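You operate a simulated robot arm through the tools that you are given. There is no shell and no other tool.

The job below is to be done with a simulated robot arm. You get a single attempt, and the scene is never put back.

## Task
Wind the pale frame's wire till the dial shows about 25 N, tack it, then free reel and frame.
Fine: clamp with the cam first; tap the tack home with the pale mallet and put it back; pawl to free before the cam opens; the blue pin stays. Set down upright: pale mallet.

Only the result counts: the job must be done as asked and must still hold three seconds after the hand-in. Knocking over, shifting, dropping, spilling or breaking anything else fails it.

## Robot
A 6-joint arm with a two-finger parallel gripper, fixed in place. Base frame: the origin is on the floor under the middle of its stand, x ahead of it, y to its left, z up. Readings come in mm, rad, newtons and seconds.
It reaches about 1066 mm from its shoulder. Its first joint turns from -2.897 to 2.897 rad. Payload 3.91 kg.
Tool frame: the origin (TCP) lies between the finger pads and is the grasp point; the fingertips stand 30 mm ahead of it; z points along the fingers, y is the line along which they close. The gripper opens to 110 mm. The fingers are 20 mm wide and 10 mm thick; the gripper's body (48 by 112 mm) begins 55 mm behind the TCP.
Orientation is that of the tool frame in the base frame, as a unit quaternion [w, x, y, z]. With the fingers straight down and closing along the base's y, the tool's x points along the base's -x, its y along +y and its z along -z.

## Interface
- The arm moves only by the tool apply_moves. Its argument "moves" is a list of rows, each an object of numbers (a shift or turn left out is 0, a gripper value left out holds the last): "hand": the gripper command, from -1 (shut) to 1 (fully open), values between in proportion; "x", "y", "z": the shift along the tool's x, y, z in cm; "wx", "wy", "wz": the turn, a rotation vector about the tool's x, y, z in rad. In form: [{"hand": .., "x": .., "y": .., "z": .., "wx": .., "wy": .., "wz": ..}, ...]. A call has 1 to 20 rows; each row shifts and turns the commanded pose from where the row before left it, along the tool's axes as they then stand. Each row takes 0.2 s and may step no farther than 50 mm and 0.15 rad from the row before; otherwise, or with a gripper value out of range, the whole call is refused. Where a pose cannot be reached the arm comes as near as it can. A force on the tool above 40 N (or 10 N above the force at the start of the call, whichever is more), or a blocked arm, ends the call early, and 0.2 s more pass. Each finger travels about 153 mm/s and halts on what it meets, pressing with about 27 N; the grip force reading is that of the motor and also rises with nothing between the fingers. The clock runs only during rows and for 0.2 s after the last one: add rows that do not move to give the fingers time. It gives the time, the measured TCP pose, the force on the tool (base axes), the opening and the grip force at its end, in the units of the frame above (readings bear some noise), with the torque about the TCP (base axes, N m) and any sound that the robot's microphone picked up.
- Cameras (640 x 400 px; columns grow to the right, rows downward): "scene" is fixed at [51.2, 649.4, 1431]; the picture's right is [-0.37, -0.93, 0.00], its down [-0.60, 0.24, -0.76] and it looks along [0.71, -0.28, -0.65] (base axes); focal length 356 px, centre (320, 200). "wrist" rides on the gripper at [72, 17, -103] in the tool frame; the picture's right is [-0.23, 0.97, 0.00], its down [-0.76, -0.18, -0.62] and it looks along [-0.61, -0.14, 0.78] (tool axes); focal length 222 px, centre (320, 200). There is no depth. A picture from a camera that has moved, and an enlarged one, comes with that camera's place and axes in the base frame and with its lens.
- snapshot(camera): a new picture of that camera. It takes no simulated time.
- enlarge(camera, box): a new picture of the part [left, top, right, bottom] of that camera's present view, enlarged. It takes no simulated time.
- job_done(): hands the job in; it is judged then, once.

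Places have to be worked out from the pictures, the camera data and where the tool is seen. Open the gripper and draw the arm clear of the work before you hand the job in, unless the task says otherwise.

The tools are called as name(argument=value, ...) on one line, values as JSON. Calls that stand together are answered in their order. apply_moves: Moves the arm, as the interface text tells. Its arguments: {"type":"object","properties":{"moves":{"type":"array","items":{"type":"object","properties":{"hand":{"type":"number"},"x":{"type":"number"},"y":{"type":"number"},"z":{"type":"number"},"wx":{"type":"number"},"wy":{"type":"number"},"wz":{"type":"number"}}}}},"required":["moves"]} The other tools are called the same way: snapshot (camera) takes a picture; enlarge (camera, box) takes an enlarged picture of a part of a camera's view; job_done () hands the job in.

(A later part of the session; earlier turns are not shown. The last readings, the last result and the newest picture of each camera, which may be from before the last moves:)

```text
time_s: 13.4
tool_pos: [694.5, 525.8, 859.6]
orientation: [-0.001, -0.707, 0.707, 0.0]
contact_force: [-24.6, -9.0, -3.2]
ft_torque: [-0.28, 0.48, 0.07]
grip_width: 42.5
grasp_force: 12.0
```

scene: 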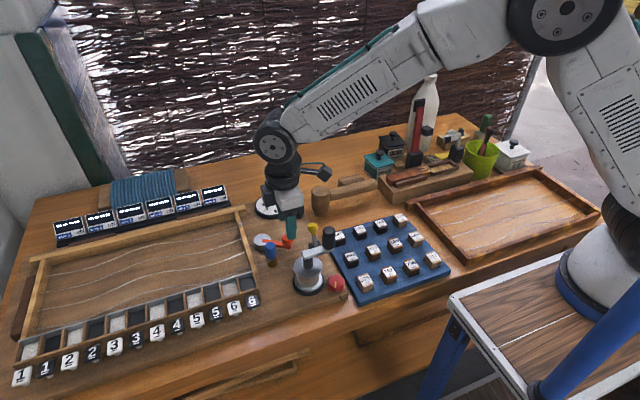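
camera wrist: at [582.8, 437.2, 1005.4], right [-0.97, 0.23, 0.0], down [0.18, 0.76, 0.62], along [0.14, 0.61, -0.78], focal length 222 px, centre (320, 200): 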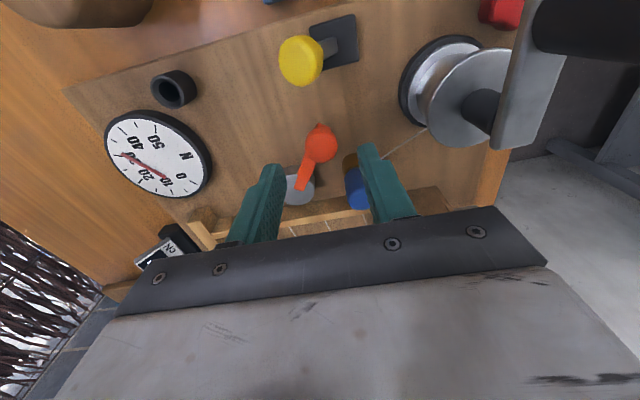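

24.6 N with no further movement: the cam is at its stop. Backing off, opening and rising.

apply_moves(moves=[{"x": 0.48, "y": 0.65, "hand": -0.3}, {"hand": 0.0}, {"z": -4.5}, {"z": -4.5}, {"z": -4.0}, {}])

snapshot(camera="wrist")

enlarge(camera="scene", box=[225, 190, 315, 290])

```text
time_s: 14.8
tool_pos: [689.3, 524.1, 989.0]
orientation: [0.0, -0.706, 0.708, 0.0]
contact_force: [0.1, 0.9, 0.4]
ft_torque: [-0.02, 0.0, 0.04]
grip_width: 54.9
grasp_force: 0.0
```

```text
taken
camera wrist: at [673.0, 451.2, 1091.9], right [-0.97, 0.23, 0.0], down [0.18, 0.76, 0.62], along [0.14, 0.61, -0.78], focal length 222 px, centre (320, 200)
```

wrist: 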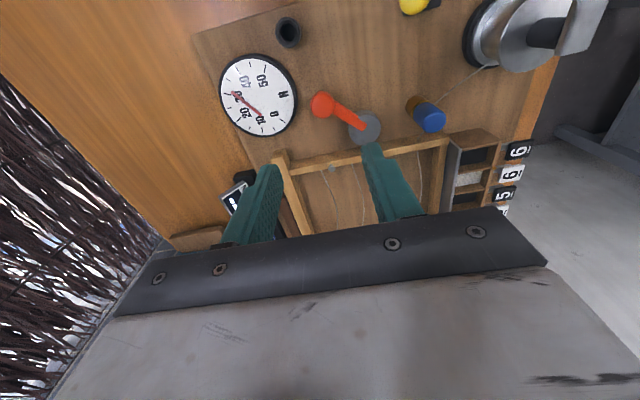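

```text
4.00 times, centred on (270, 240) of scene
camera zoom: at [51.2, 649.4, 1431.0], right [-0.37, -0.93, 0.0], down [-0.6, 0.24, -0.76], along [0.71, -0.28, -0.65], focal length 1423 px, centre (520, 40)
```

zoom: 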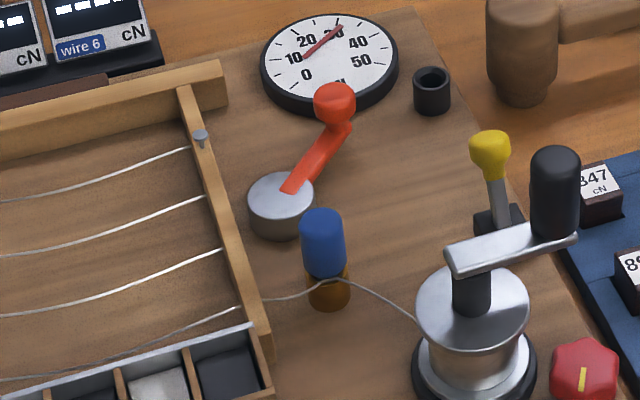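

The lever stays put: cam clamped. Next is the crank; I'll move above its handle (estimated at (497, 454), top z about 940) to look at it closely.

apply_moves(moves=[{"hand": 0.1, "x": 1.4, "y": 3.84, "z": -0.42}, {"x": 1.4, "y": 3.84, "z": -0.42}, {"x": 1.4, "y": 3.84, "z": -0.42}, {"x": 1.4, "y": 3.84, "z": -0.42}, {"x": 1.4, "y": 3.84, "z": -0.42}, {}])

snapshot(camera="wrist")

enlarge(camera="scene", box=[270, 190, 370, 300])

```text
time_s: 16.2
tool_pos: [497.2, 450.7, 1010.9]
orientation: [0.001, -0.706, 0.708, -0.001]
contact_force: [0.2, 0.4, -0.7]
ft_torque: [0.01, 0.01, 0.04]
grip_width: 60.5
grasp_force: 0.0
```

```text
taken
camera wrist: at [480.6, 378.1, 1114.4], right [-0.97, 0.23, 0.0], down [0.18, 0.76, 0.62], along [0.14, 0.61, -0.78], focal length 222 px, centre (320, 200)
```

wrist: 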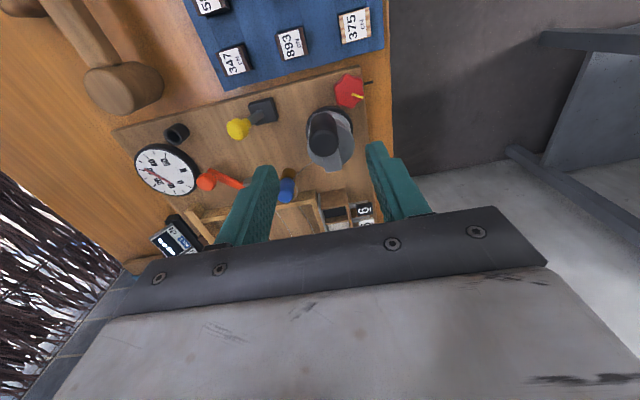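

```text
3.64 times, centred on (320, 245) of scene
camera zoom: at [51.2, 649.4, 1431.0], right [-0.37, -0.93, 0.0], down [-0.6, 0.24, -0.76], along [0.71, -0.28, -0.65], focal length 1294 px, centre (320, 36)
```

zoom: 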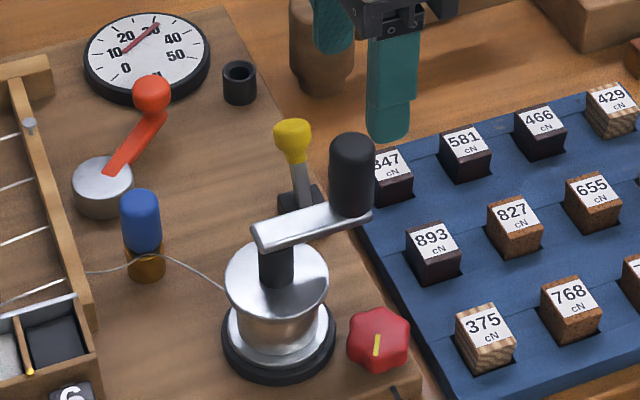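

enlarge(camera="wrist", box=[270, 60, 400, 200])

enlarge(camera="wrist", box=[120, 80, 300, 220])

enlarge(camera="wrist", box=[0, 0, 180, 130])

```text
2.86 times, centred on (335, 130) of wrist
camera zoom: at [480.6, 378.1, 1114.4], right [-0.97, 0.23, 0.0], down [0.18, 0.76, 0.62], along [0.14, 0.61, -0.78], focal length 635 px, centre (277, 400)
```

zoom: 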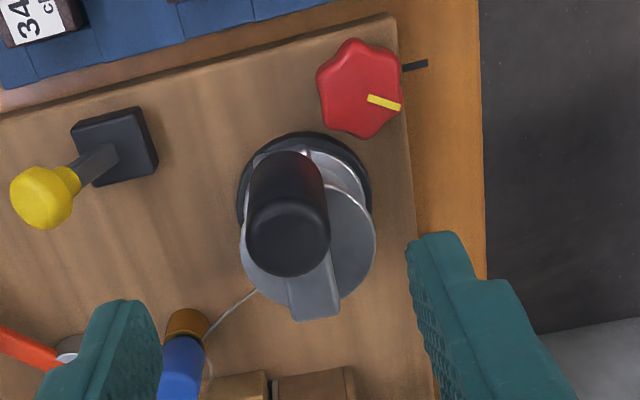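

```text
2.86 times, centred on (210, 150) of wrist
camera zoom: at [480.6, 378.1, 1114.4], right [-0.97, 0.23, 0.0], down [0.18, 0.76, 0.62], along [0.14, 0.61, -0.78], focal length 635 px, centre (634, 343)
```

zoom: 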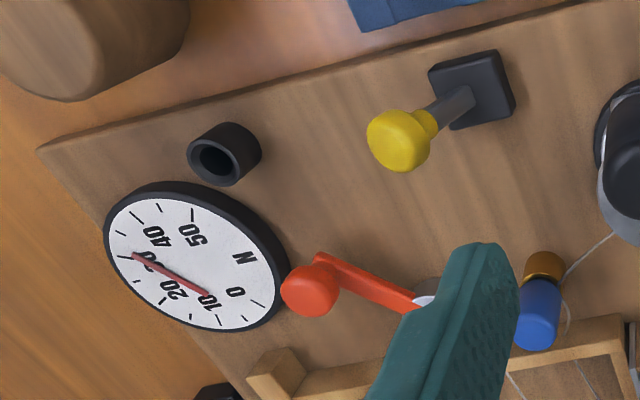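

```text
3.08 times, centred on (90, 65) of wrist
camera zoom: at [480.6, 378.1, 1114.4], right [-0.97, 0.23, 0.0], down [0.18, 0.76, 0.62], along [0.14, 0.61, -0.78], focal length 684 px, centre (1028, 615)
```

zoom: 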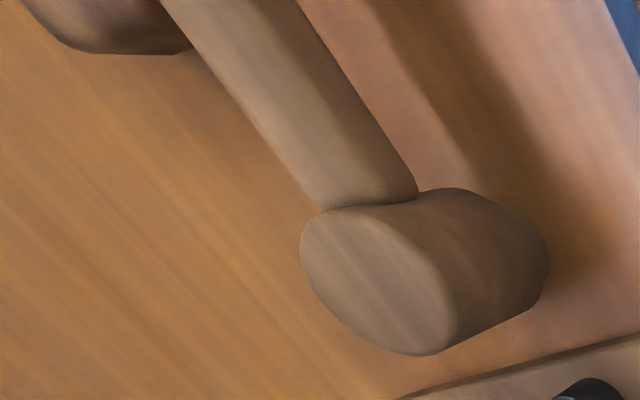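

Handle top triangulates to (496, 455.5, 938), with reel axis (495, 500) and crank radius about 45 mm. I'll descend around the handle and grip it.

apply_moves(moves=[{"x": -0.24, "y": 0.07, "z": 4.2}, {"x": -0.24, "y": 0.07, "z": 4.1}, {}, {"hand": -0.45}, {"hand": -0.7}, {}])

enlarge(camera="wrist", box=[220, 60, 420, 220])

enlarge(camera="scene", box=[270, 190, 370, 300])

```text
time_s: 17.6
tool_pos: [495.3, 455.4, 926.7]
orientation: [-0.001, -0.706, 0.708, 0.0]
contact_force: [-2.7, 0.9, -4.2]
ft_torque: [0.21, -0.03, 0.0]
grip_width: 24.7
grasp_force: 45.0
```

```text
2.50 times, centred on (320, 140) of wrist
camera zoom: at [478.4, 382.0, 1029.6], right [-0.97, 0.23, 0.0], down [0.18, 0.76, 0.62], along [0.14, 0.61, -0.78], focal length 555 px, centre (320, 350)
```

zoom: 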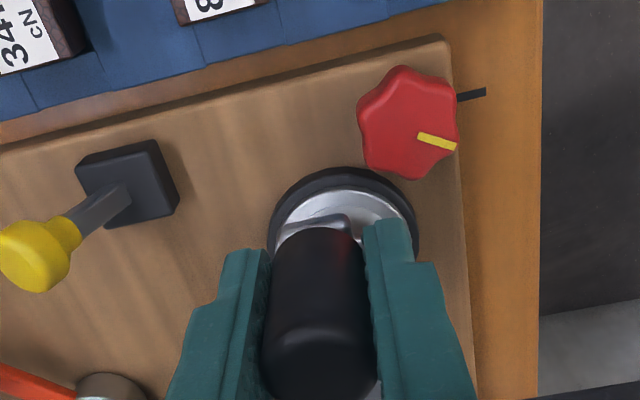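

```text
3.64 times, centred on (320, 245) of scene
camera zoom: at [51.2, 649.4, 1431.0], right [-0.37, -0.93, 0.0], down [-0.6, 0.24, -0.76], along [0.71, -0.28, -0.65], focal length 1294 px, centre (320, 36)
```

zoom: 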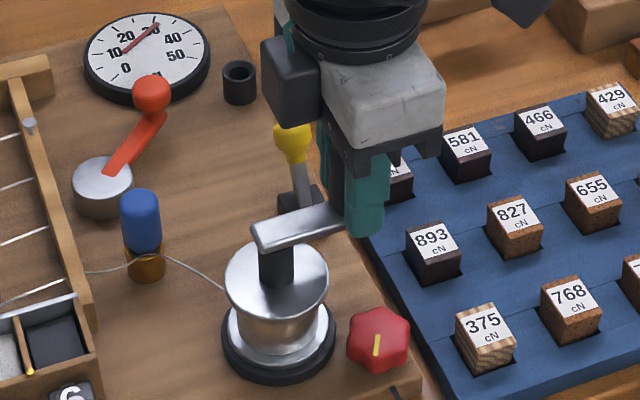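

Handle gripped (24.7 mm). I'll test a very small turn in one direction to feel whether the ratchet blocks it.

apply_moves(moves=[{"y": -0.15}, {"y": -0.15}, {}])

```text
time_s: 18.4
tool_pos: [494.2, 455.0, 925.4]
orientation: [0.001, 0.707, -0.707, 0.001]
contact_force: [-38.7, 7.0, -11.5]
ft_torque: [0.15, 0.4, 0.01]
grip_width: 24.6
grasp_force: 44.9
```

Turning towards +x is blocked (−39 N), so the pawl is engaged against that direction. I'll reverse and try the other way.

apply_moves(moves=[{"y": 0.3}, {"y": 0.2}, {"y": 0.2}, {}])

```text
time_s: 19.4
tool_pos: [490.8, 455.0, 926.0]
orientation: [0.003, 0.707, -0.707, 0.0]
contact_force: [0.4, 1.9, -46.2]
ft_torque: [0.65, -0.28, 0.01]
grip_width: 24.4
grasp_force: 45.4
```

Turning towards −x moves freely (x force ~0), so winding is clockwise seen from above. A vertical strain of −46 N built up from the tight grip, so I'll loosen to a cage of about 27 mm to release it.

apply_moves(moves=[{"hand": -0.49}, {}, {}])

enlarge(camera="wrist", box=[220, 60, 420, 220])

enlarge(camera="scene", box=[240, 180, 370, 300])

```text
time_s: 20.2
tool_pos: [490.8, 455.0, 928.6]
orientation: [0.0, -0.707, 0.708, 0.001]
contact_force: [-0.6, -0.2, 0.2]
ft_torque: [-0.02, 0.0, 0.0]
grip_width: 28.2
grasp_force: 0.1
```

```text
2.50 times, centred on (320, 140) of wrist
camera zoom: at [474.3, 382.3, 1031.8], right [-0.97, 0.23, 0.0], down [0.18, 0.76, 0.62], along [0.14, 0.61, -0.78], focal length 555 px, centre (320, 350)
```

zoom: 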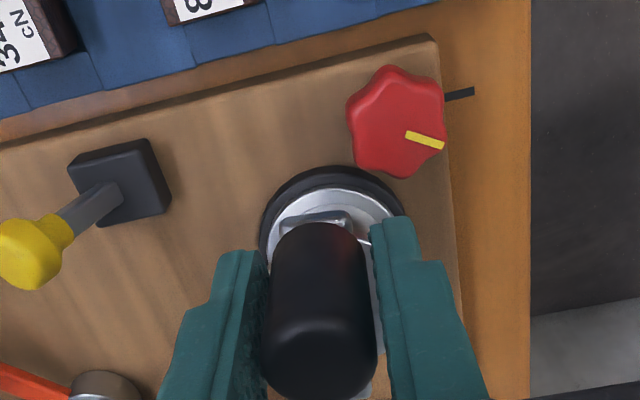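

```text
3.33 times, centred on (305, 240) of scene
camera zoom: at [51.2, 649.4, 1431.0], right [-0.37, -0.93, 0.0], down [-0.6, 0.24, -0.76], along [0.71, -0.28, -0.65], focal length 1186 px, centre (370, 67)
```

zoom: 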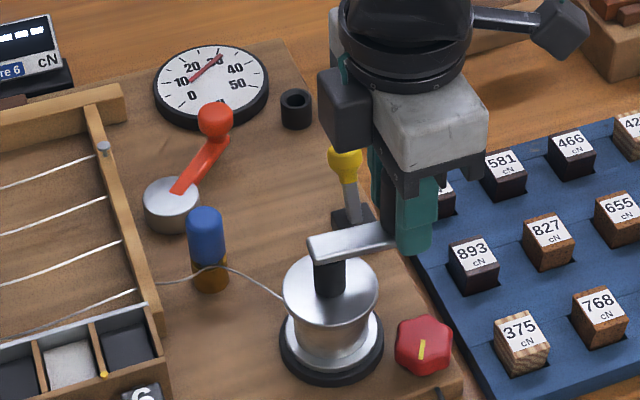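

The strain is gone. Now I'll crank clockwise, turning the tool together with the crank so the finger faces stay tangential; first three small steps.

apply_moves(moves=[{"wz": 0.09}, {"x": -0.044, "y": 0.628, "wz": 0.14}, {"x": -0.044, "y": 0.628, "wz": 0.14}, {"x": -0.044, "y": 0.628, "wz": 0.14}, {}])

enlarge(camera="scene", box=[240, 180, 370, 300])

enlarge(camera="wrist", box=[220, 60, 420, 220])

```text
time_s: 21.4
tool_pos: [472.1, 461.8, 928.0]
orientation: [0.0, -0.504, 0.864, 0.001]
contact_force: [0.3, -0.4, -0.2]
ft_torque: [-0.01, 0.01, -0.01]
grip_width: 28.0
grasp_force: 0.1
```

```text
3.33 times, centred on (305, 240) of scene
camera zoom: at [51.2, 649.4, 1431.0], right [-0.37, -0.93, 0.0], down [-0.6, 0.24, -0.76], along [0.71, -0.28, -0.65], focal length 1186 px, centre (370, 67)
```

zoom: 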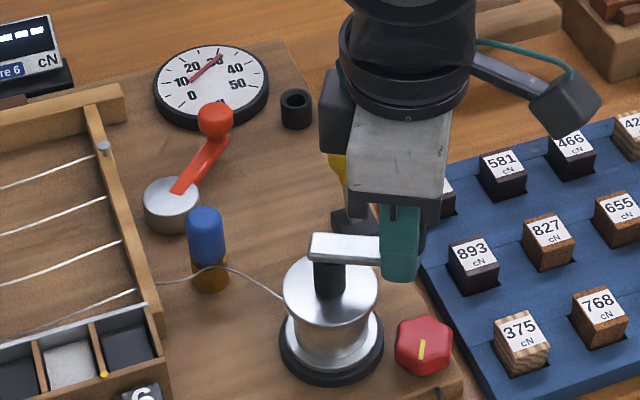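

```text
2.50 times, centred on (320, 140) of wrist
camera zoom: at [423.0, 406.2, 1031.3], right [-0.74, 0.68, 0.0], down [0.53, 0.58, 0.62], along [0.42, 0.46, -0.78], focal length 555 px, centre (320, 350)
```

zoom: 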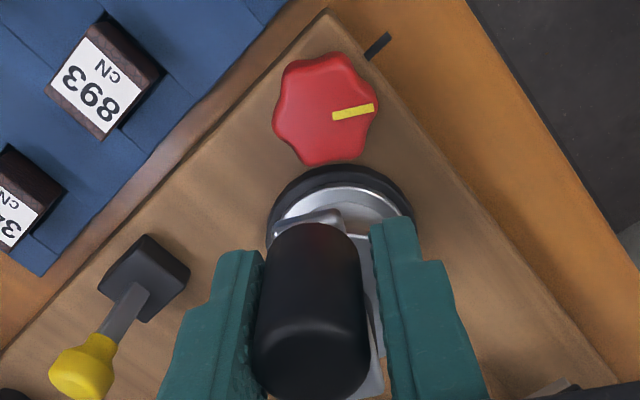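

The crank turns freely with no load and the dial is unchanged. Continuing clockwise another 40°.

apply_moves(moves=[{"x": -0.044, "y": 0.628, "wz": 0.14}, {"x": -0.044, "y": 0.628, "wz": 0.14}, {"x": -0.044, "y": 0.628, "wz": 0.14}, {"x": -0.044, "y": 0.628, "wz": 0.14}, {"x": -0.044, "y": 0.628, "wz": 0.14}, {}])

enlarge(camera="scene", box=[220, 180, 350, 300])

enlarge(camera="wrist", box=[220, 60, 420, 220])

```text
time_s: 22.8
tool_pos: [451.5, 484.1, 928.7]
orientation: [0.0, -0.178, 0.984, 0.0]
contact_force: [0.1, 0.6, -0.2]
ft_torque: [-0.02, 0.02, 0.0]
grip_width: 28.0
grasp_force: 0.1
```

```text
3.33 times, centred on (285, 240) of scene
camera zoom: at [51.2, 649.4, 1431.0], right [-0.37, -0.93, 0.0], down [-0.6, 0.24, -0.76], along [0.71, -0.28, -0.65], focal length 1186 px, centre (437, 67)
```

zoom: 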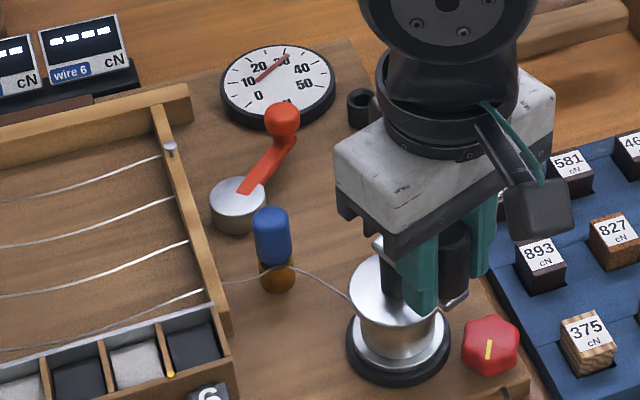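

```text
2.50 times, centred on (320, 140) of wrist
camera zoom: at [378.4, 474.8, 1031.8], right [-0.13, 0.99, 0.0], down [0.78, 0.1, 0.62], along [0.62, 0.08, -0.78], focal length 555 px, centre (320, 350)
```

zoom: 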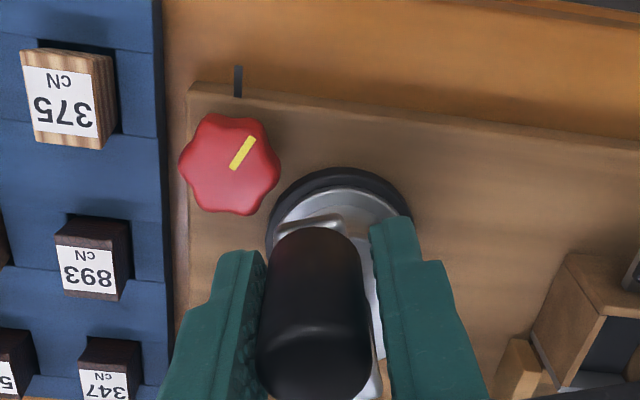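

Still unloaded. Continuing another 40°, watching the dial.

apply_moves(moves=[{"x": -0.044, "y": 0.628, "wz": 0.14}, {"x": -0.044, "y": 0.628, "wz": 0.14}, {"x": -0.044, "y": 0.628, "wz": 0.14}, {"x": -0.044, "y": 0.628, "wz": 0.14}, {"x": -0.044, "y": 0.628, "wz": 0.14}, {}])

enlarge(camera="scene", box=[220, 180, 350, 300])

enlarge(camera="wrist", box=[220, 60, 420, 220])

```text
time_s: 24.2
tool_pos: [453.1, 515.8, 928.0]
orientation: [-0.001, 0.17, 0.985, 0.001]
contact_force: [-0.3, -0.2, 0.1]
ft_torque: [0.01, -0.02, 0.02]
grip_width: 28.1
grasp_force: 0.2
```

```text
3.33 times, centred on (285, 240) of scene
camera zoom: at [51.2, 649.4, 1431.0], right [-0.37, -0.93, 0.0], down [-0.6, 0.24, -0.76], along [0.71, -0.28, -0.65], focal length 1186 px, centre (437, 67)
```

zoom: 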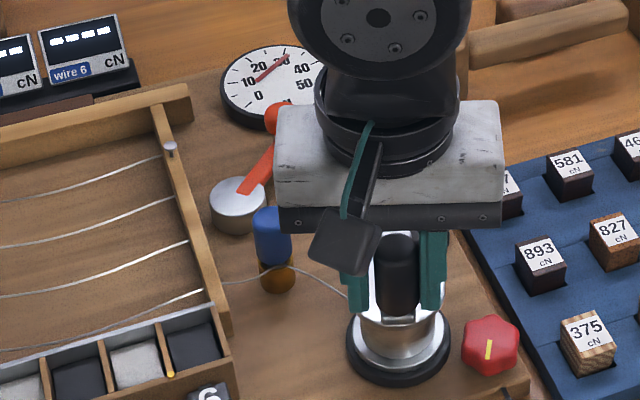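

```text
2.50 times, centred on (320, 140) of wrist
camera zoom: at [390.8, 555.2, 1031.4], right [0.54, 0.84, 0.0], down [0.66, -0.42, 0.62], along [0.52, -0.34, -0.78], focal length 555 px, centre (320, 350)
```

zoom: 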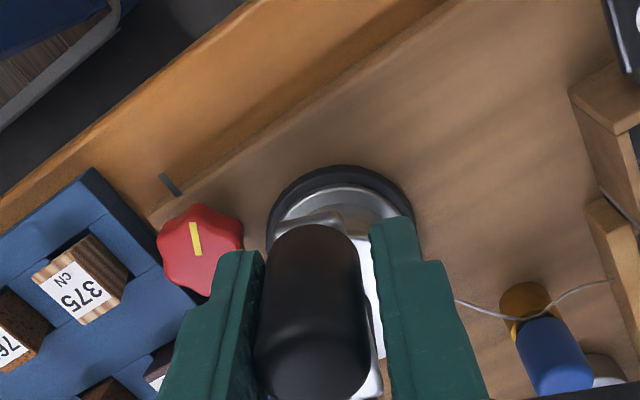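

Dial unchanged, no load. Continuing clockwise.

apply_moves(moves=[{"x": -0.044, "y": 0.628, "wz": 0.14}, {"x": -0.044, "y": 0.628, "wz": 0.14}, {"x": -0.044, "y": 0.628, "wz": 0.14}, {"x": -0.044, "y": 0.628, "wz": 0.14}, {}])

enlarge(camera="scene", box=[200, 180, 350, 300])

enlarge(camera="wrist", box=[220, 60, 420, 220])

```text
time_s: 25.4
tool_pos: [468.1, 535.3, 926.8]
orientation: [0.0, 0.436, 0.9, 0.0]
contact_force: [0.0, 0.6, -0.2]
ft_torque: [0.02, 0.0, -0.01]
grip_width: 28.1
grasp_force: 0.2
```

```text
3.33 times, centred on (275, 240) of scene
camera zoom: at [51.2, 649.4, 1431.0], right [-0.37, -0.93, 0.0], down [-0.6, 0.24, -0.76], along [0.71, -0.28, -0.65], focal length 1186 px, centre (470, 67)
```

zoom: 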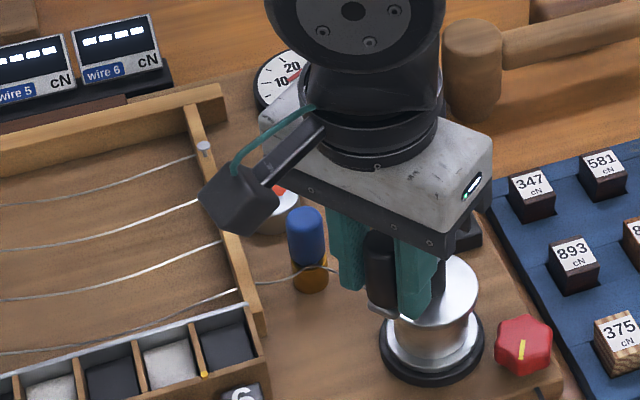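

```text
2.50 times, centred on (320, 140) of wrist
camera zoom: at [435.9, 602.7, 1030.5], right [0.9, 0.43, 0.0], down [0.33, -0.71, 0.62], along [0.27, -0.56, -0.78], focal length 555 px, centre (320, 350)
```

zoom: 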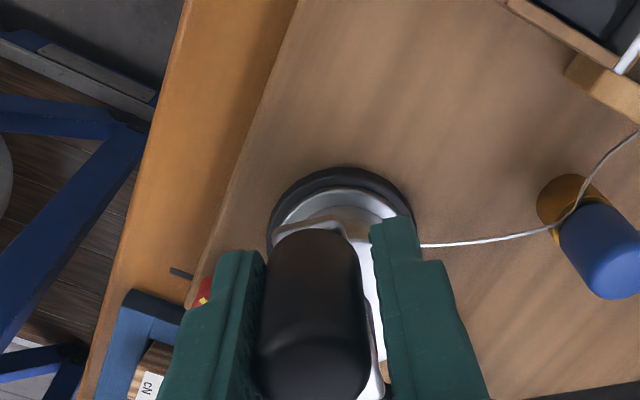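

Still no load. Continuing another 32°, with the force reading as my guide while the arm hides the dial.

apply_moves(moves=[{"x": -0.044, "y": 0.628, "wz": 0.14}, {"x": -0.044, "y": 0.628, "wz": 0.14}, {"x": -0.044, "y": 0.628, "wz": 0.14}, {"x": -0.044, "y": 0.628, "wz": 0.14}, {}])

snapshot(camera="scene")

snapshot(camera="wrist")

```text
time_s: 26.6
tool_pos: [490.7, 544.7, 928.5]
orientation: [0.0, 0.668, 0.744, -0.001]
contact_force: [0.6, 0.0, 0.0]
ft_torque: [0.01, -0.03, -0.01]
grip_width: 28.4
grasp_force: 0.2
```

```text
taken
```

scene: 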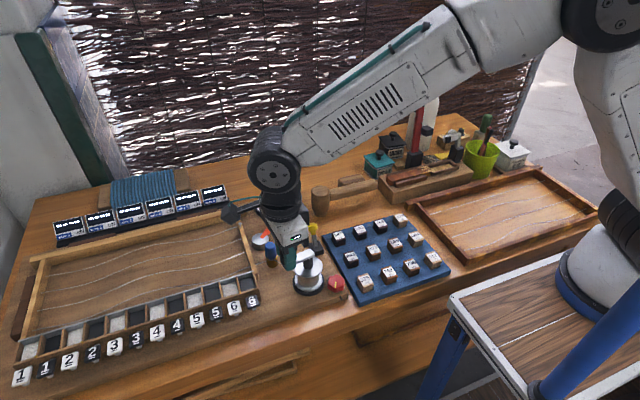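

```text
taken
camera wrist: at [499.1, 618.7, 1031.5], right [0.99, -0.12, 0.0], down [-0.09, -0.78, 0.62], along [-0.07, -0.62, -0.78], focal length 222 px, centre (320, 200)
```

wrist: 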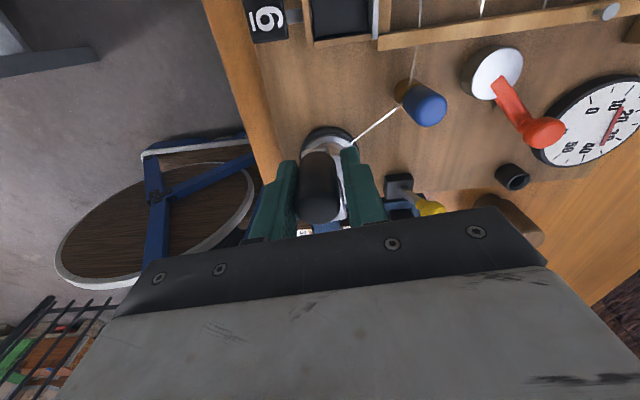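

The wrist camera now sees the dial and the wire; enlarging both.

enlarge(camera="wrist", box=[520, 60, 640, 180])

enlarge(camera="wrist", box=[270, 0, 470, 160])

enlarge(camera="scene", box=[20, 180, 260, 330])

```text
3.33 times, centred on (580, 120) of wrist
camera zoom: at [499.1, 618.7, 1031.5], right [0.99, -0.12, 0.0], down [-0.09, -0.78, 0.62], along [-0.07, -0.62, -0.78], focal length 740 px, centre (-547, 467)
```

zoom: 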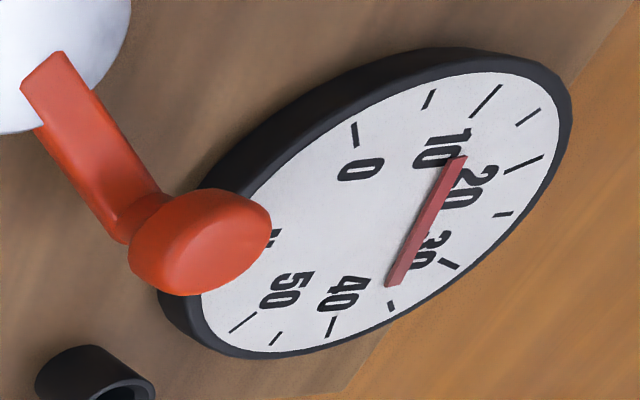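

```text
2.50 times, centred on (370, 80) of wrist
camera zoom: at [499.1, 618.7, 1031.5], right [0.99, -0.12, 0.0], down [-0.09, -0.78, 0.62], along [-0.07, -0.62, -0.78], focal length 555 px, centre (195, 500)
```

zoom: 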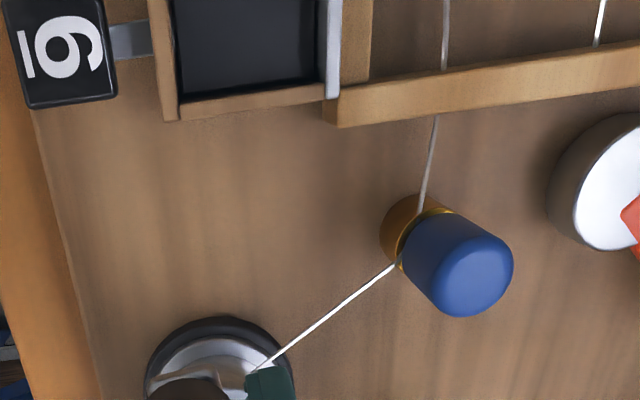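

```text
2.67 times, centred on (140, 255) of scene
camera zoom: at [51.2, 649.4, 1431.0], right [-0.37, -0.93, 0.0], down [-0.6, 0.24, -0.76], along [0.71, -0.28, -0.65], focal length 949 px, centre (800, 53)
```

zoom: 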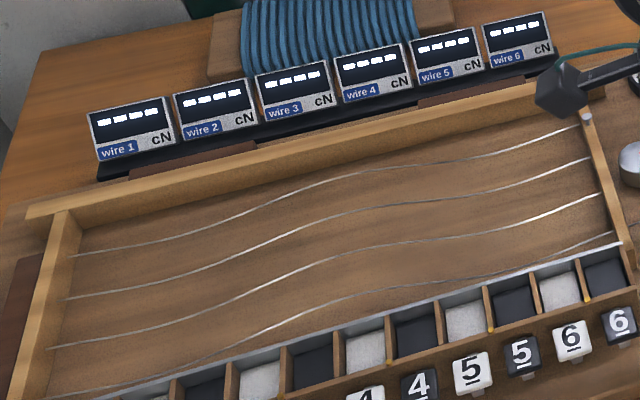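

The wire is now taut. Comparing needle positions, it rotated about 24° clockwise around the dial centre from a rest direction parallel to the 0 tick. So the needle's long axis reads about 5 N now, though it's drawn off-centre. I'll wind in very small steps.

apply_moves(moves=[{"x": -0.006, "y": 0.225, "wz": 0.05}, {}, {}])

enlarge(camera="wrist", box=[520, 60, 640, 180])

enlarge(camera="wrist", box=[220, 90, 420, 250])

```text
time_s: 27.4
tool_pos: [491.6, 543.8, 928.7]
orientation: [-0.001, 0.685, 0.728, 0.0]
contact_force: [-0.5, 0.6, -0.4]
ft_torque: [0.01, -0.02, -0.02]
grip_width: 28.3
grasp_force: 0.0
```

```text
3.33 times, centred on (580, 120) of wrist
camera zoom: at [505.1, 617.4, 1032.1], right [0.99, -0.17, 0.0], down [-0.13, -0.77, 0.62], along [-0.1, -0.61, -0.78], focal length 740 px, centre (-547, 467)
```

zoom: 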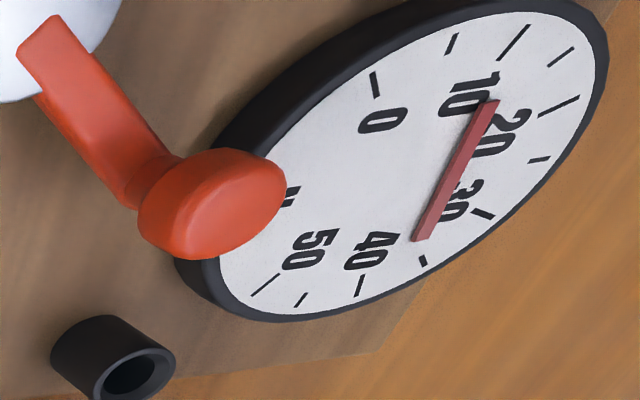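

```text
2.50 times, centred on (320, 170) of wrist
camera zoom: at [505.1, 617.4, 1032.1], right [0.99, -0.17, 0.0], down [-0.13, -0.77, 0.62], along [-0.1, -0.61, -0.78], focal length 555 px, centre (320, 275)
```

zoom: 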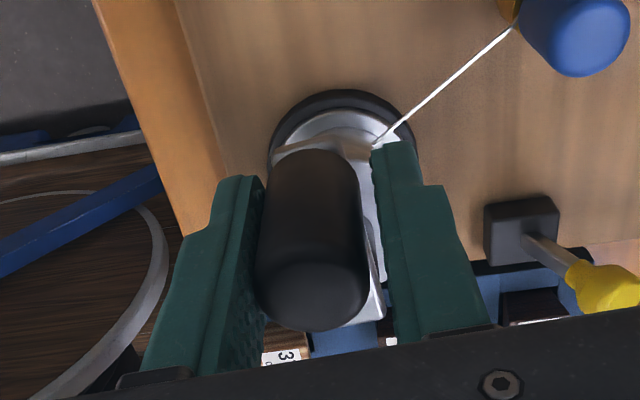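

No load yet and the needle is about unchanged. Two more small steps.

apply_moves(moves=[{"x": -0.006, "y": 0.225, "wz": 0.05}, {"x": -0.006, "y": 0.225, "wz": 0.05}, {}, {}])

snapshot(camera="wrist")

enlarge(camera="wrist", box=[520, 40, 640, 160])

```text
time_s: 28.4
tool_pos: [496.2, 544.1, 928.8]
orientation: [-0.001, 0.72, 0.693, -0.001]
contact_force: [-0.6, -0.1, 1.3]
ft_torque: [0.04, 0.01, 0.03]
grip_width: 28.9
grasp_force: 0.1
```

```text
taken
camera wrist: at [516.4, 615.7, 1031.3], right [0.96, -0.27, 0.0], down [-0.21, -0.75, 0.62], along [-0.17, -0.6, -0.78], focal length 222 px, centre (320, 200)
```

wrist: 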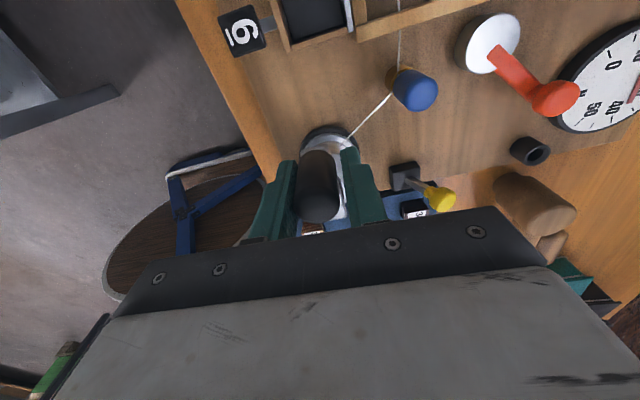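

```text
3.33 times, centred on (580, 100) of wrist
camera zoom: at [516.4, 615.7, 1031.3], right [0.96, -0.27, 0.0], down [-0.21, -0.75, 0.62], along [-0.17, -0.6, -0.78], focal length 740 px, centre (-547, 533)
```

zoom: 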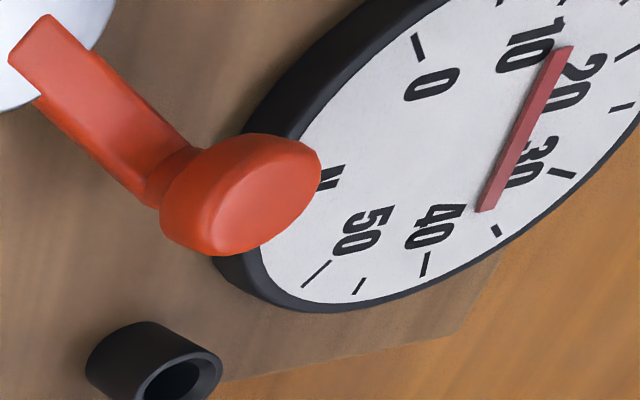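

The dial is drifting out of view, so I'll keep the tool orientation (turning it back slightly) and push along x, since the tangent here is along x.

apply_moves(moves=[{"wz": -0.12}, {"y": 0.3}, {}, {}])

enlarge(camera="wrist", box=[520, 60, 640, 180])

enlarge(camera="wrist", box=[220, 90, 420, 250])

```text
time_s: 29.4
tool_pos: [500.1, 545.0, 926.9]
orientation: [0.0, 0.677, 0.736, 0.0]
contact_force: [-1.2, -1.3, 0.1]
ft_torque: [-0.01, 0.04, 0.0]
grip_width: 28.5
grasp_force: 0.4
```

```text
3.33 times, centred on (580, 120) of wrist
camera zoom: at [511.0, 617.4, 1030.9], right [0.99, -0.15, 0.0], down [-0.12, -0.77, 0.62], along [-0.09, -0.62, -0.78], focal length 740 px, centre (-547, 467)
```

zoom: 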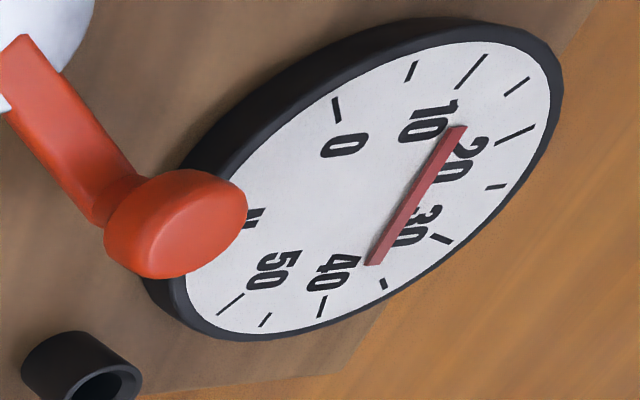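

```text
2.50 times, centred on (320, 170) of wrist
camera zoom: at [511.0, 617.4, 1030.9], right [0.99, -0.15, 0.0], down [-0.12, -0.77, 0.62], along [-0.09, -0.62, -0.78], focal length 555 px, centre (320, 275)
```

zoom: 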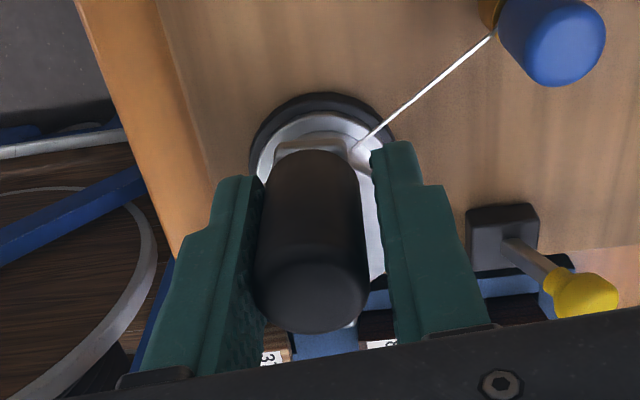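

The needle's long axis has turned from about 125° to 89°, i.e. roughly 7 N. I'll continue along the arc in small steps at this orientation with the dial in view.

apply_moves(moves=[{"x": -0.11, "y": 0.46}, {"x": -0.14, "y": 0.45}, {}, {}])

enlarge(camera="wrist", box=[520, 60, 640, 180])

enlarge(camera="wrist", box=[220, 90, 420, 250])

```text
time_s: 30.4
tool_pos: [510.2, 542.8, 928.8]
orientation: [0.0, 0.678, 0.735, 0.0]
contact_force: [-2.3, 0.3, -0.6]
ft_torque: [-0.02, 0.02, 0.0]
grip_width: 28.8
grasp_force: 1.2
```

```text
3.33 times, centred on (580, 120) of wrist
camera zoom: at [521.4, 615.9, 1031.7], right [0.99, -0.15, 0.0], down [-0.12, -0.77, 0.62], along [-0.09, -0.62, -0.78], focal length 740 px, centre (-547, 467)
```

zoom: 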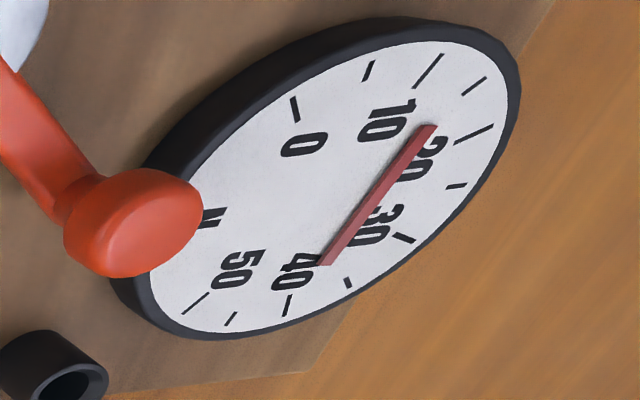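

```text
2.50 times, centred on (320, 170) of wrist
camera zoom: at [521.4, 615.9, 1031.7], right [0.99, -0.15, 0.0], down [-0.12, -0.77, 0.62], along [-0.09, -0.62, -0.78], focal length 555 px, centre (320, 275)
```

zoom: 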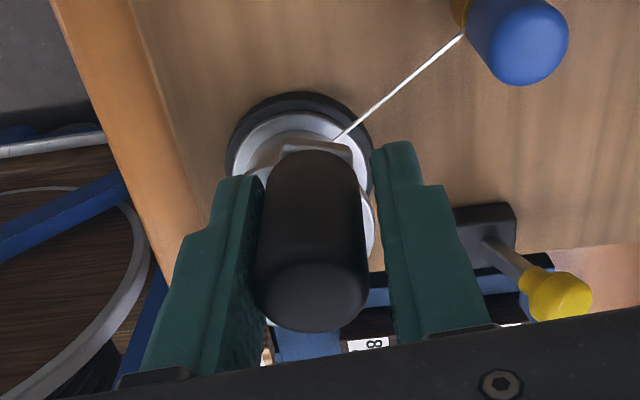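

The needle is now at about 80° (≈9 N), with roughly 2 N per 13° of crank. About 100° more crank turn is needed, so I'll release (the ratchet holds), lift, turn the tool back 180° and regrasp.

apply_moves(moves=[{"hand": 0.0}, {}, {"z": -3.5}, {"z": -3.5}, {"wz": -0.1496}, {"wz": -0.1496}, {"wz": -0.1496}, {"wz": -0.1496}, {"wz": -0.1496}, {"wz": -0.1496}, {"wz": -0.1496}, {"wz": -0.1496}, {"wz": -0.1496}, {"wz": -0.1496}, {}])

enlarge(camera="scene", box=[220, 180, 350, 300])

snapshot(camera="wrist")

```text
time_s: 33.6
tool_pos: [509.0, 544.3, 997.1]
orientation: [0.0, -0.005, 1.0, -0.001]
contact_force: [0.5, 0.1, 0.1]
ft_torque: [0.03, -0.07, 0.0]
grip_width: 54.9
grasp_force: 0.0
```

```text
3.33 times, centred on (285, 240) of scene
camera zoom: at [51.2, 649.4, 1431.0], right [-0.37, -0.93, 0.0], down [-0.6, 0.24, -0.76], along [0.71, -0.28, -0.65], focal length 1186 px, centre (437, 67)
```

zoom: 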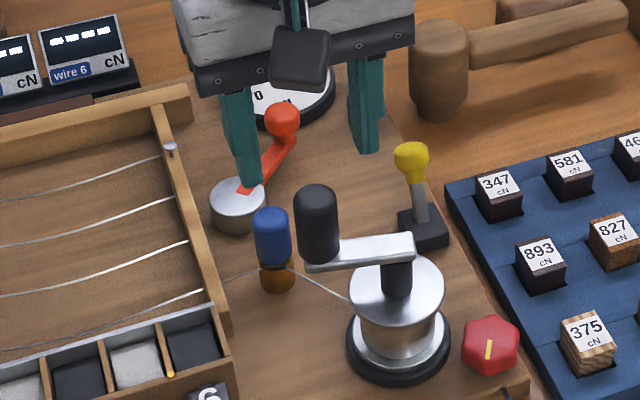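

```text
taken
camera wrist: at [437.0, 559.6, 1100.4], right [0.22, 0.98, 0.0], down [0.76, -0.17, 0.62], along [0.61, -0.14, -0.78], focal length 222 px, centre (320, 200)
```

wrist: 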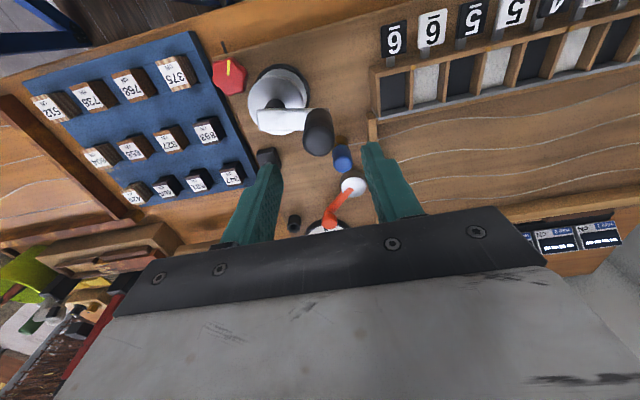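

Checking whether the tension held after release: I'll zoom on the wire and handle.

enlarge(camera="scene", box=[255, 225, 345, 285])

enlarge(camera="wrist", box=[230, 50, 390, 240])

```text
6.67 times, centred on (300, 255) of scene
camera zoom: at [51.2, 649.4, 1431.0], right [-0.37, -0.93, 0.0], down [-0.6, 0.24, -0.76], along [0.71, -0.28, -0.65], focal length 2372 px, centre (453, -167)
```

zoom: 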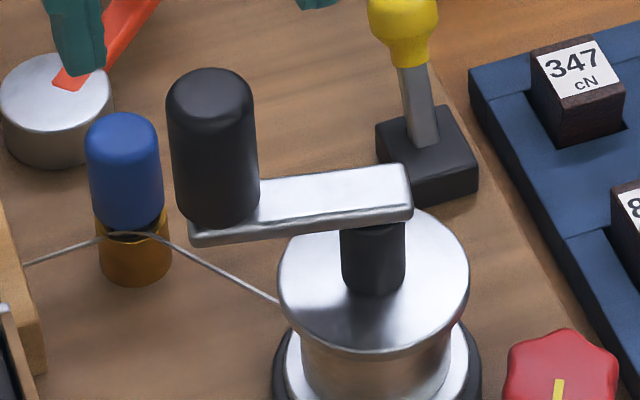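

```text
2.11 times, centred on (310, 145) of wrist
camera zoom: at [437.0, 559.6, 1100.4], right [0.22, 0.98, 0.0], down [0.76, -0.17, 0.62], along [0.61, -0.14, -0.78], focal length 468 px, centre (341, 316)
```

zoom: 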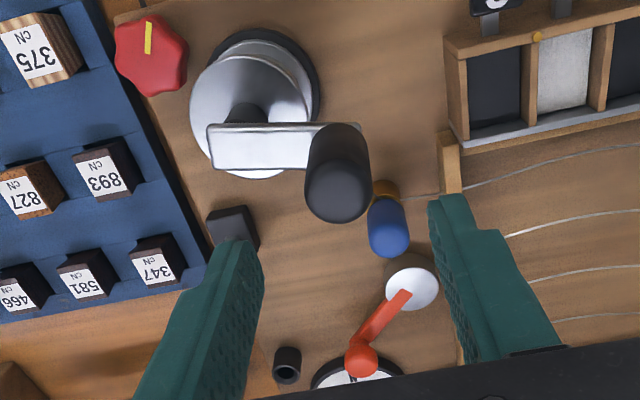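

The wire is taut and the handle stayed at about (508, 542), so the ratchet holds. Turning the tool on to the regrasp orientation.

apply_moves(moves=[{"wz": -0.15}, {"wz": -0.15}, {"wz": -0.15}, {"wz": -0.15}, {"wz": -0.15}, {"wz": -0.15}, {"wz": -0.15}, {"wz": -0.15}, {"wz": -0.15}, {"wz": -0.15}, {"wz": -0.15}, {}])

snapshot(camera="wrist")

enlarge(camera="scene", box=[220, 180, 350, 300])

```text
time_s: 36.2
tool_pos: [509.3, 545.1, 997.9]
orientation: [0.0, 0.737, -0.676, -0.001]
contact_force: [0.1, 0.8, 0.1]
ft_torque: [0.0, 0.01, 0.01]
grip_width: 55.3
grasp_force: 0.0
```

```text
taken
camera wrist: at [498.9, 470.6, 1101.5], right [-0.99, 0.14, 0.0], down [0.11, 0.77, 0.62], along [0.09, 0.62, -0.78], focal length 222 px, centre (320, 200)
```

wrist: 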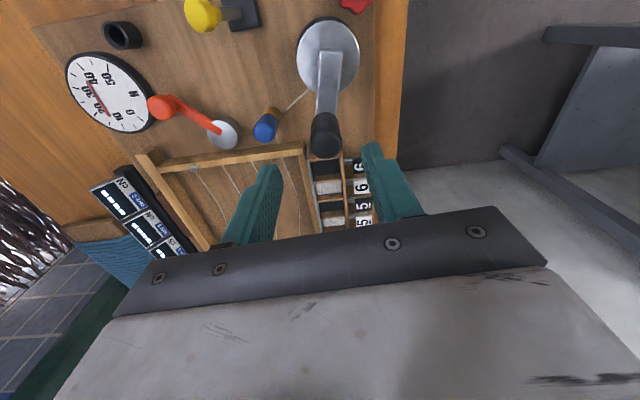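

```text
3.33 times, centred on (285, 240) of scene
camera zoom: at [51.2, 649.4, 1431.0], right [-0.37, -0.93, 0.0], down [-0.6, 0.24, -0.76], along [0.71, -0.28, -0.65], focal length 1186 px, centre (437, 67)
```

zoom: 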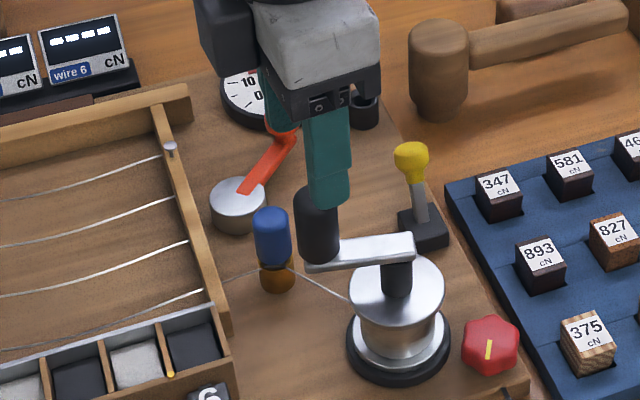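

The dial is visible in the wrist view. I'll enlarge it to read the held tension.

enlarge(camera="wrist", box=[55, 40, 165, 140])

enlarge(camera="wrist", box=[220, 60, 420, 220])

```text
4.00 times, centred on (110, 90) of wrist
camera zoom: at [498.9, 470.6, 1101.5], right [-0.99, 0.14, 0.0], down [0.11, 0.77, 0.62], along [0.09, 0.62, -0.78], focal length 888 px, centre (1160, 640)
```

zoom: 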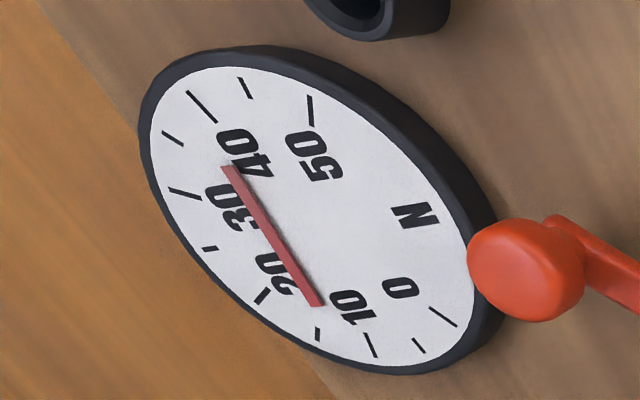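

```text
2.50 times, centred on (320, 140) of wrist
camera zoom: at [498.9, 470.6, 1101.5], right [-0.99, 0.14, 0.0], down [0.11, 0.77, 0.62], along [0.09, 0.62, -0.78], focal length 555 px, centre (320, 350)
```

zoom: 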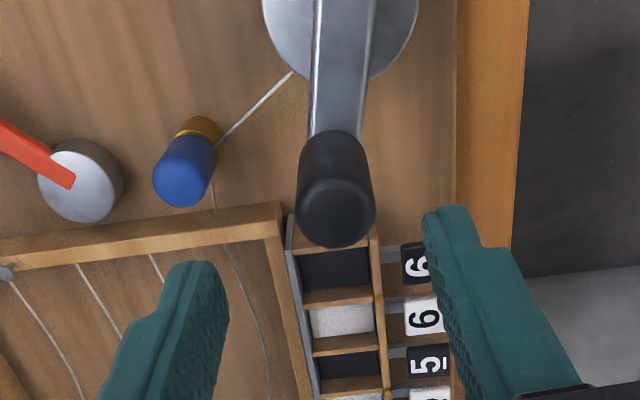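

The needle pivots about its own midpoint, so only its direction matters: 0 tick at 125° and 5° per N, now about 86° → roughly 8 N. I'll align the tool to the tangent, descend on the handle and close to a light cage.

apply_moves(moves=[{"x": 0.25, "y": 0.15}, {"wz": 0.15}, {"wz": 0.15}, {"wz": 0.075}, {"z": 3.5}, {"z": 3.5}, {"hand": -0.49}, {}, {}])

snapshot(camera="wrist")

enlarge(camera="wrist", box=[220, 60, 420, 220])

```text
time_s: 38.2
tool_pos: [506.5, 542.3, 928.3]
orientation: [-0.001, -0.597, 0.802, 0.0]
contact_force: [0.1, 0.5, -0.5]
ft_torque: [0.0, 0.03, -0.02]
grip_width: 29.1
grasp_force: 1.3
```

```text
taken
camera wrist: at [470.8, 477.1, 1031.7], right [-0.87, 0.5, 0.0], down [0.39, 0.68, 0.62], along [0.31, 0.54, -0.78], focal length 222 px, centre (320, 200)
```

wrist: 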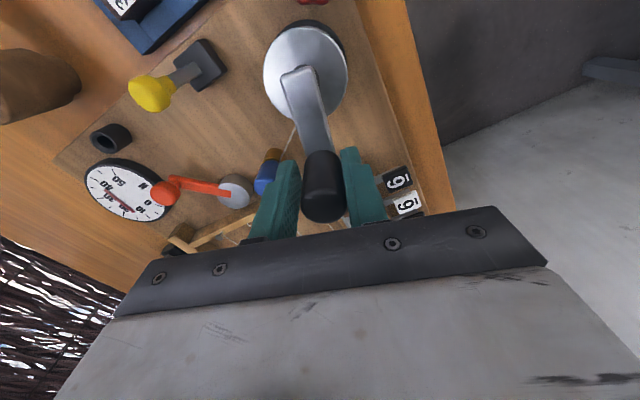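

```text
2.50 times, centred on (320, 140) of wrist
camera zoom: at [470.8, 477.1, 1031.7], right [-0.87, 0.5, 0.0], down [0.39, 0.68, 0.62], along [0.31, 0.54, -0.78], focal length 555 px, centre (320, 350)
```

zoom: 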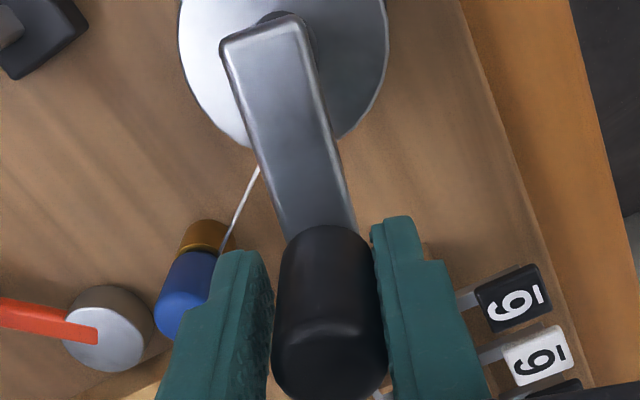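

Handle caged with the dial in view at left. Winding clockwise about 20°.

apply_moves(moves=[{"x": 0.032, "y": -0.539, "wz": 0.12}, {"x": 0.032, "y": -0.539, "wz": 0.12}, {"x": 0.032, "y": -0.539, "wz": 0.12}, {}, {}])

snapshot(camera="wrist")

enlarge(camera="scene", box=[220, 180, 350, 300])

```text
time_s: 39.4
tool_pos: [521.6, 533.4, 928.4]
orientation: [0.0, -0.444, 0.896, 0.0]
contact_force: [-1.3, 0.4, -0.8]
ft_torque: [0.02, -0.01, 0.01]
grip_width: 29.0
grasp_force: 0.8
```

```text
taken
camera wrist: at [464.5, 485.9, 1031.7], right [-0.64, 0.77, 0.0], down [0.6, 0.5, 0.62], along [0.48, 0.4, -0.78], focal length 222 px, centre (320, 200)
```

wrist: 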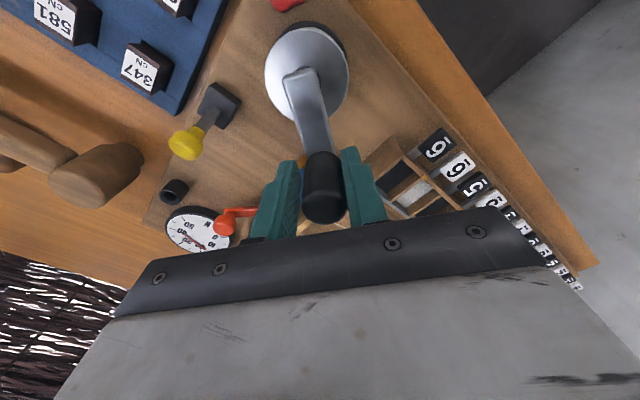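

```text
3.33 times, centred on (285, 240) of scene
camera zoom: at [51.2, 649.4, 1431.0], right [-0.37, -0.93, 0.0], down [-0.6, 0.24, -0.76], along [0.71, -0.28, -0.65], focal length 1186 px, centre (437, 67)
```

zoom: 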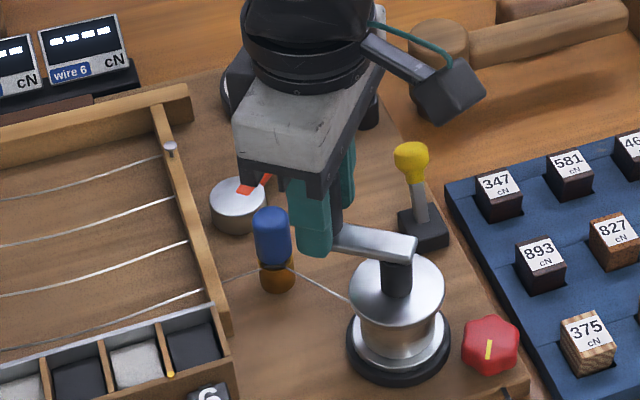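

enlarge(camera="wrist", box=[155, 195, 255, 265])

```text
5.71 times, centred on (205, 230) of wrist
camera zoom: at [464.5, 485.9, 1031.7], right [-0.64, 0.77, 0.0], down [0.6, 0.5, 0.62], along [0.48, 0.4, -0.78], focal length 1269 px, centre (977, 29)
```

zoom: 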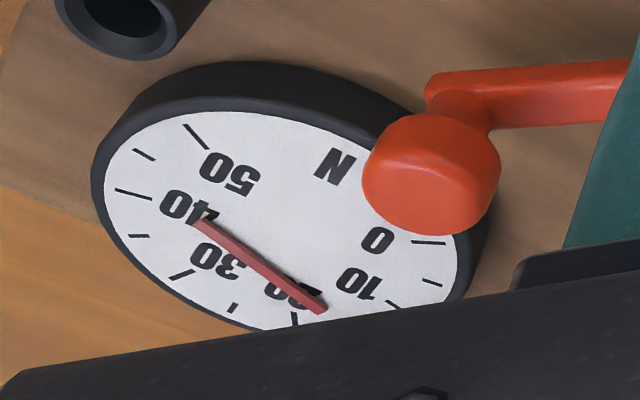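

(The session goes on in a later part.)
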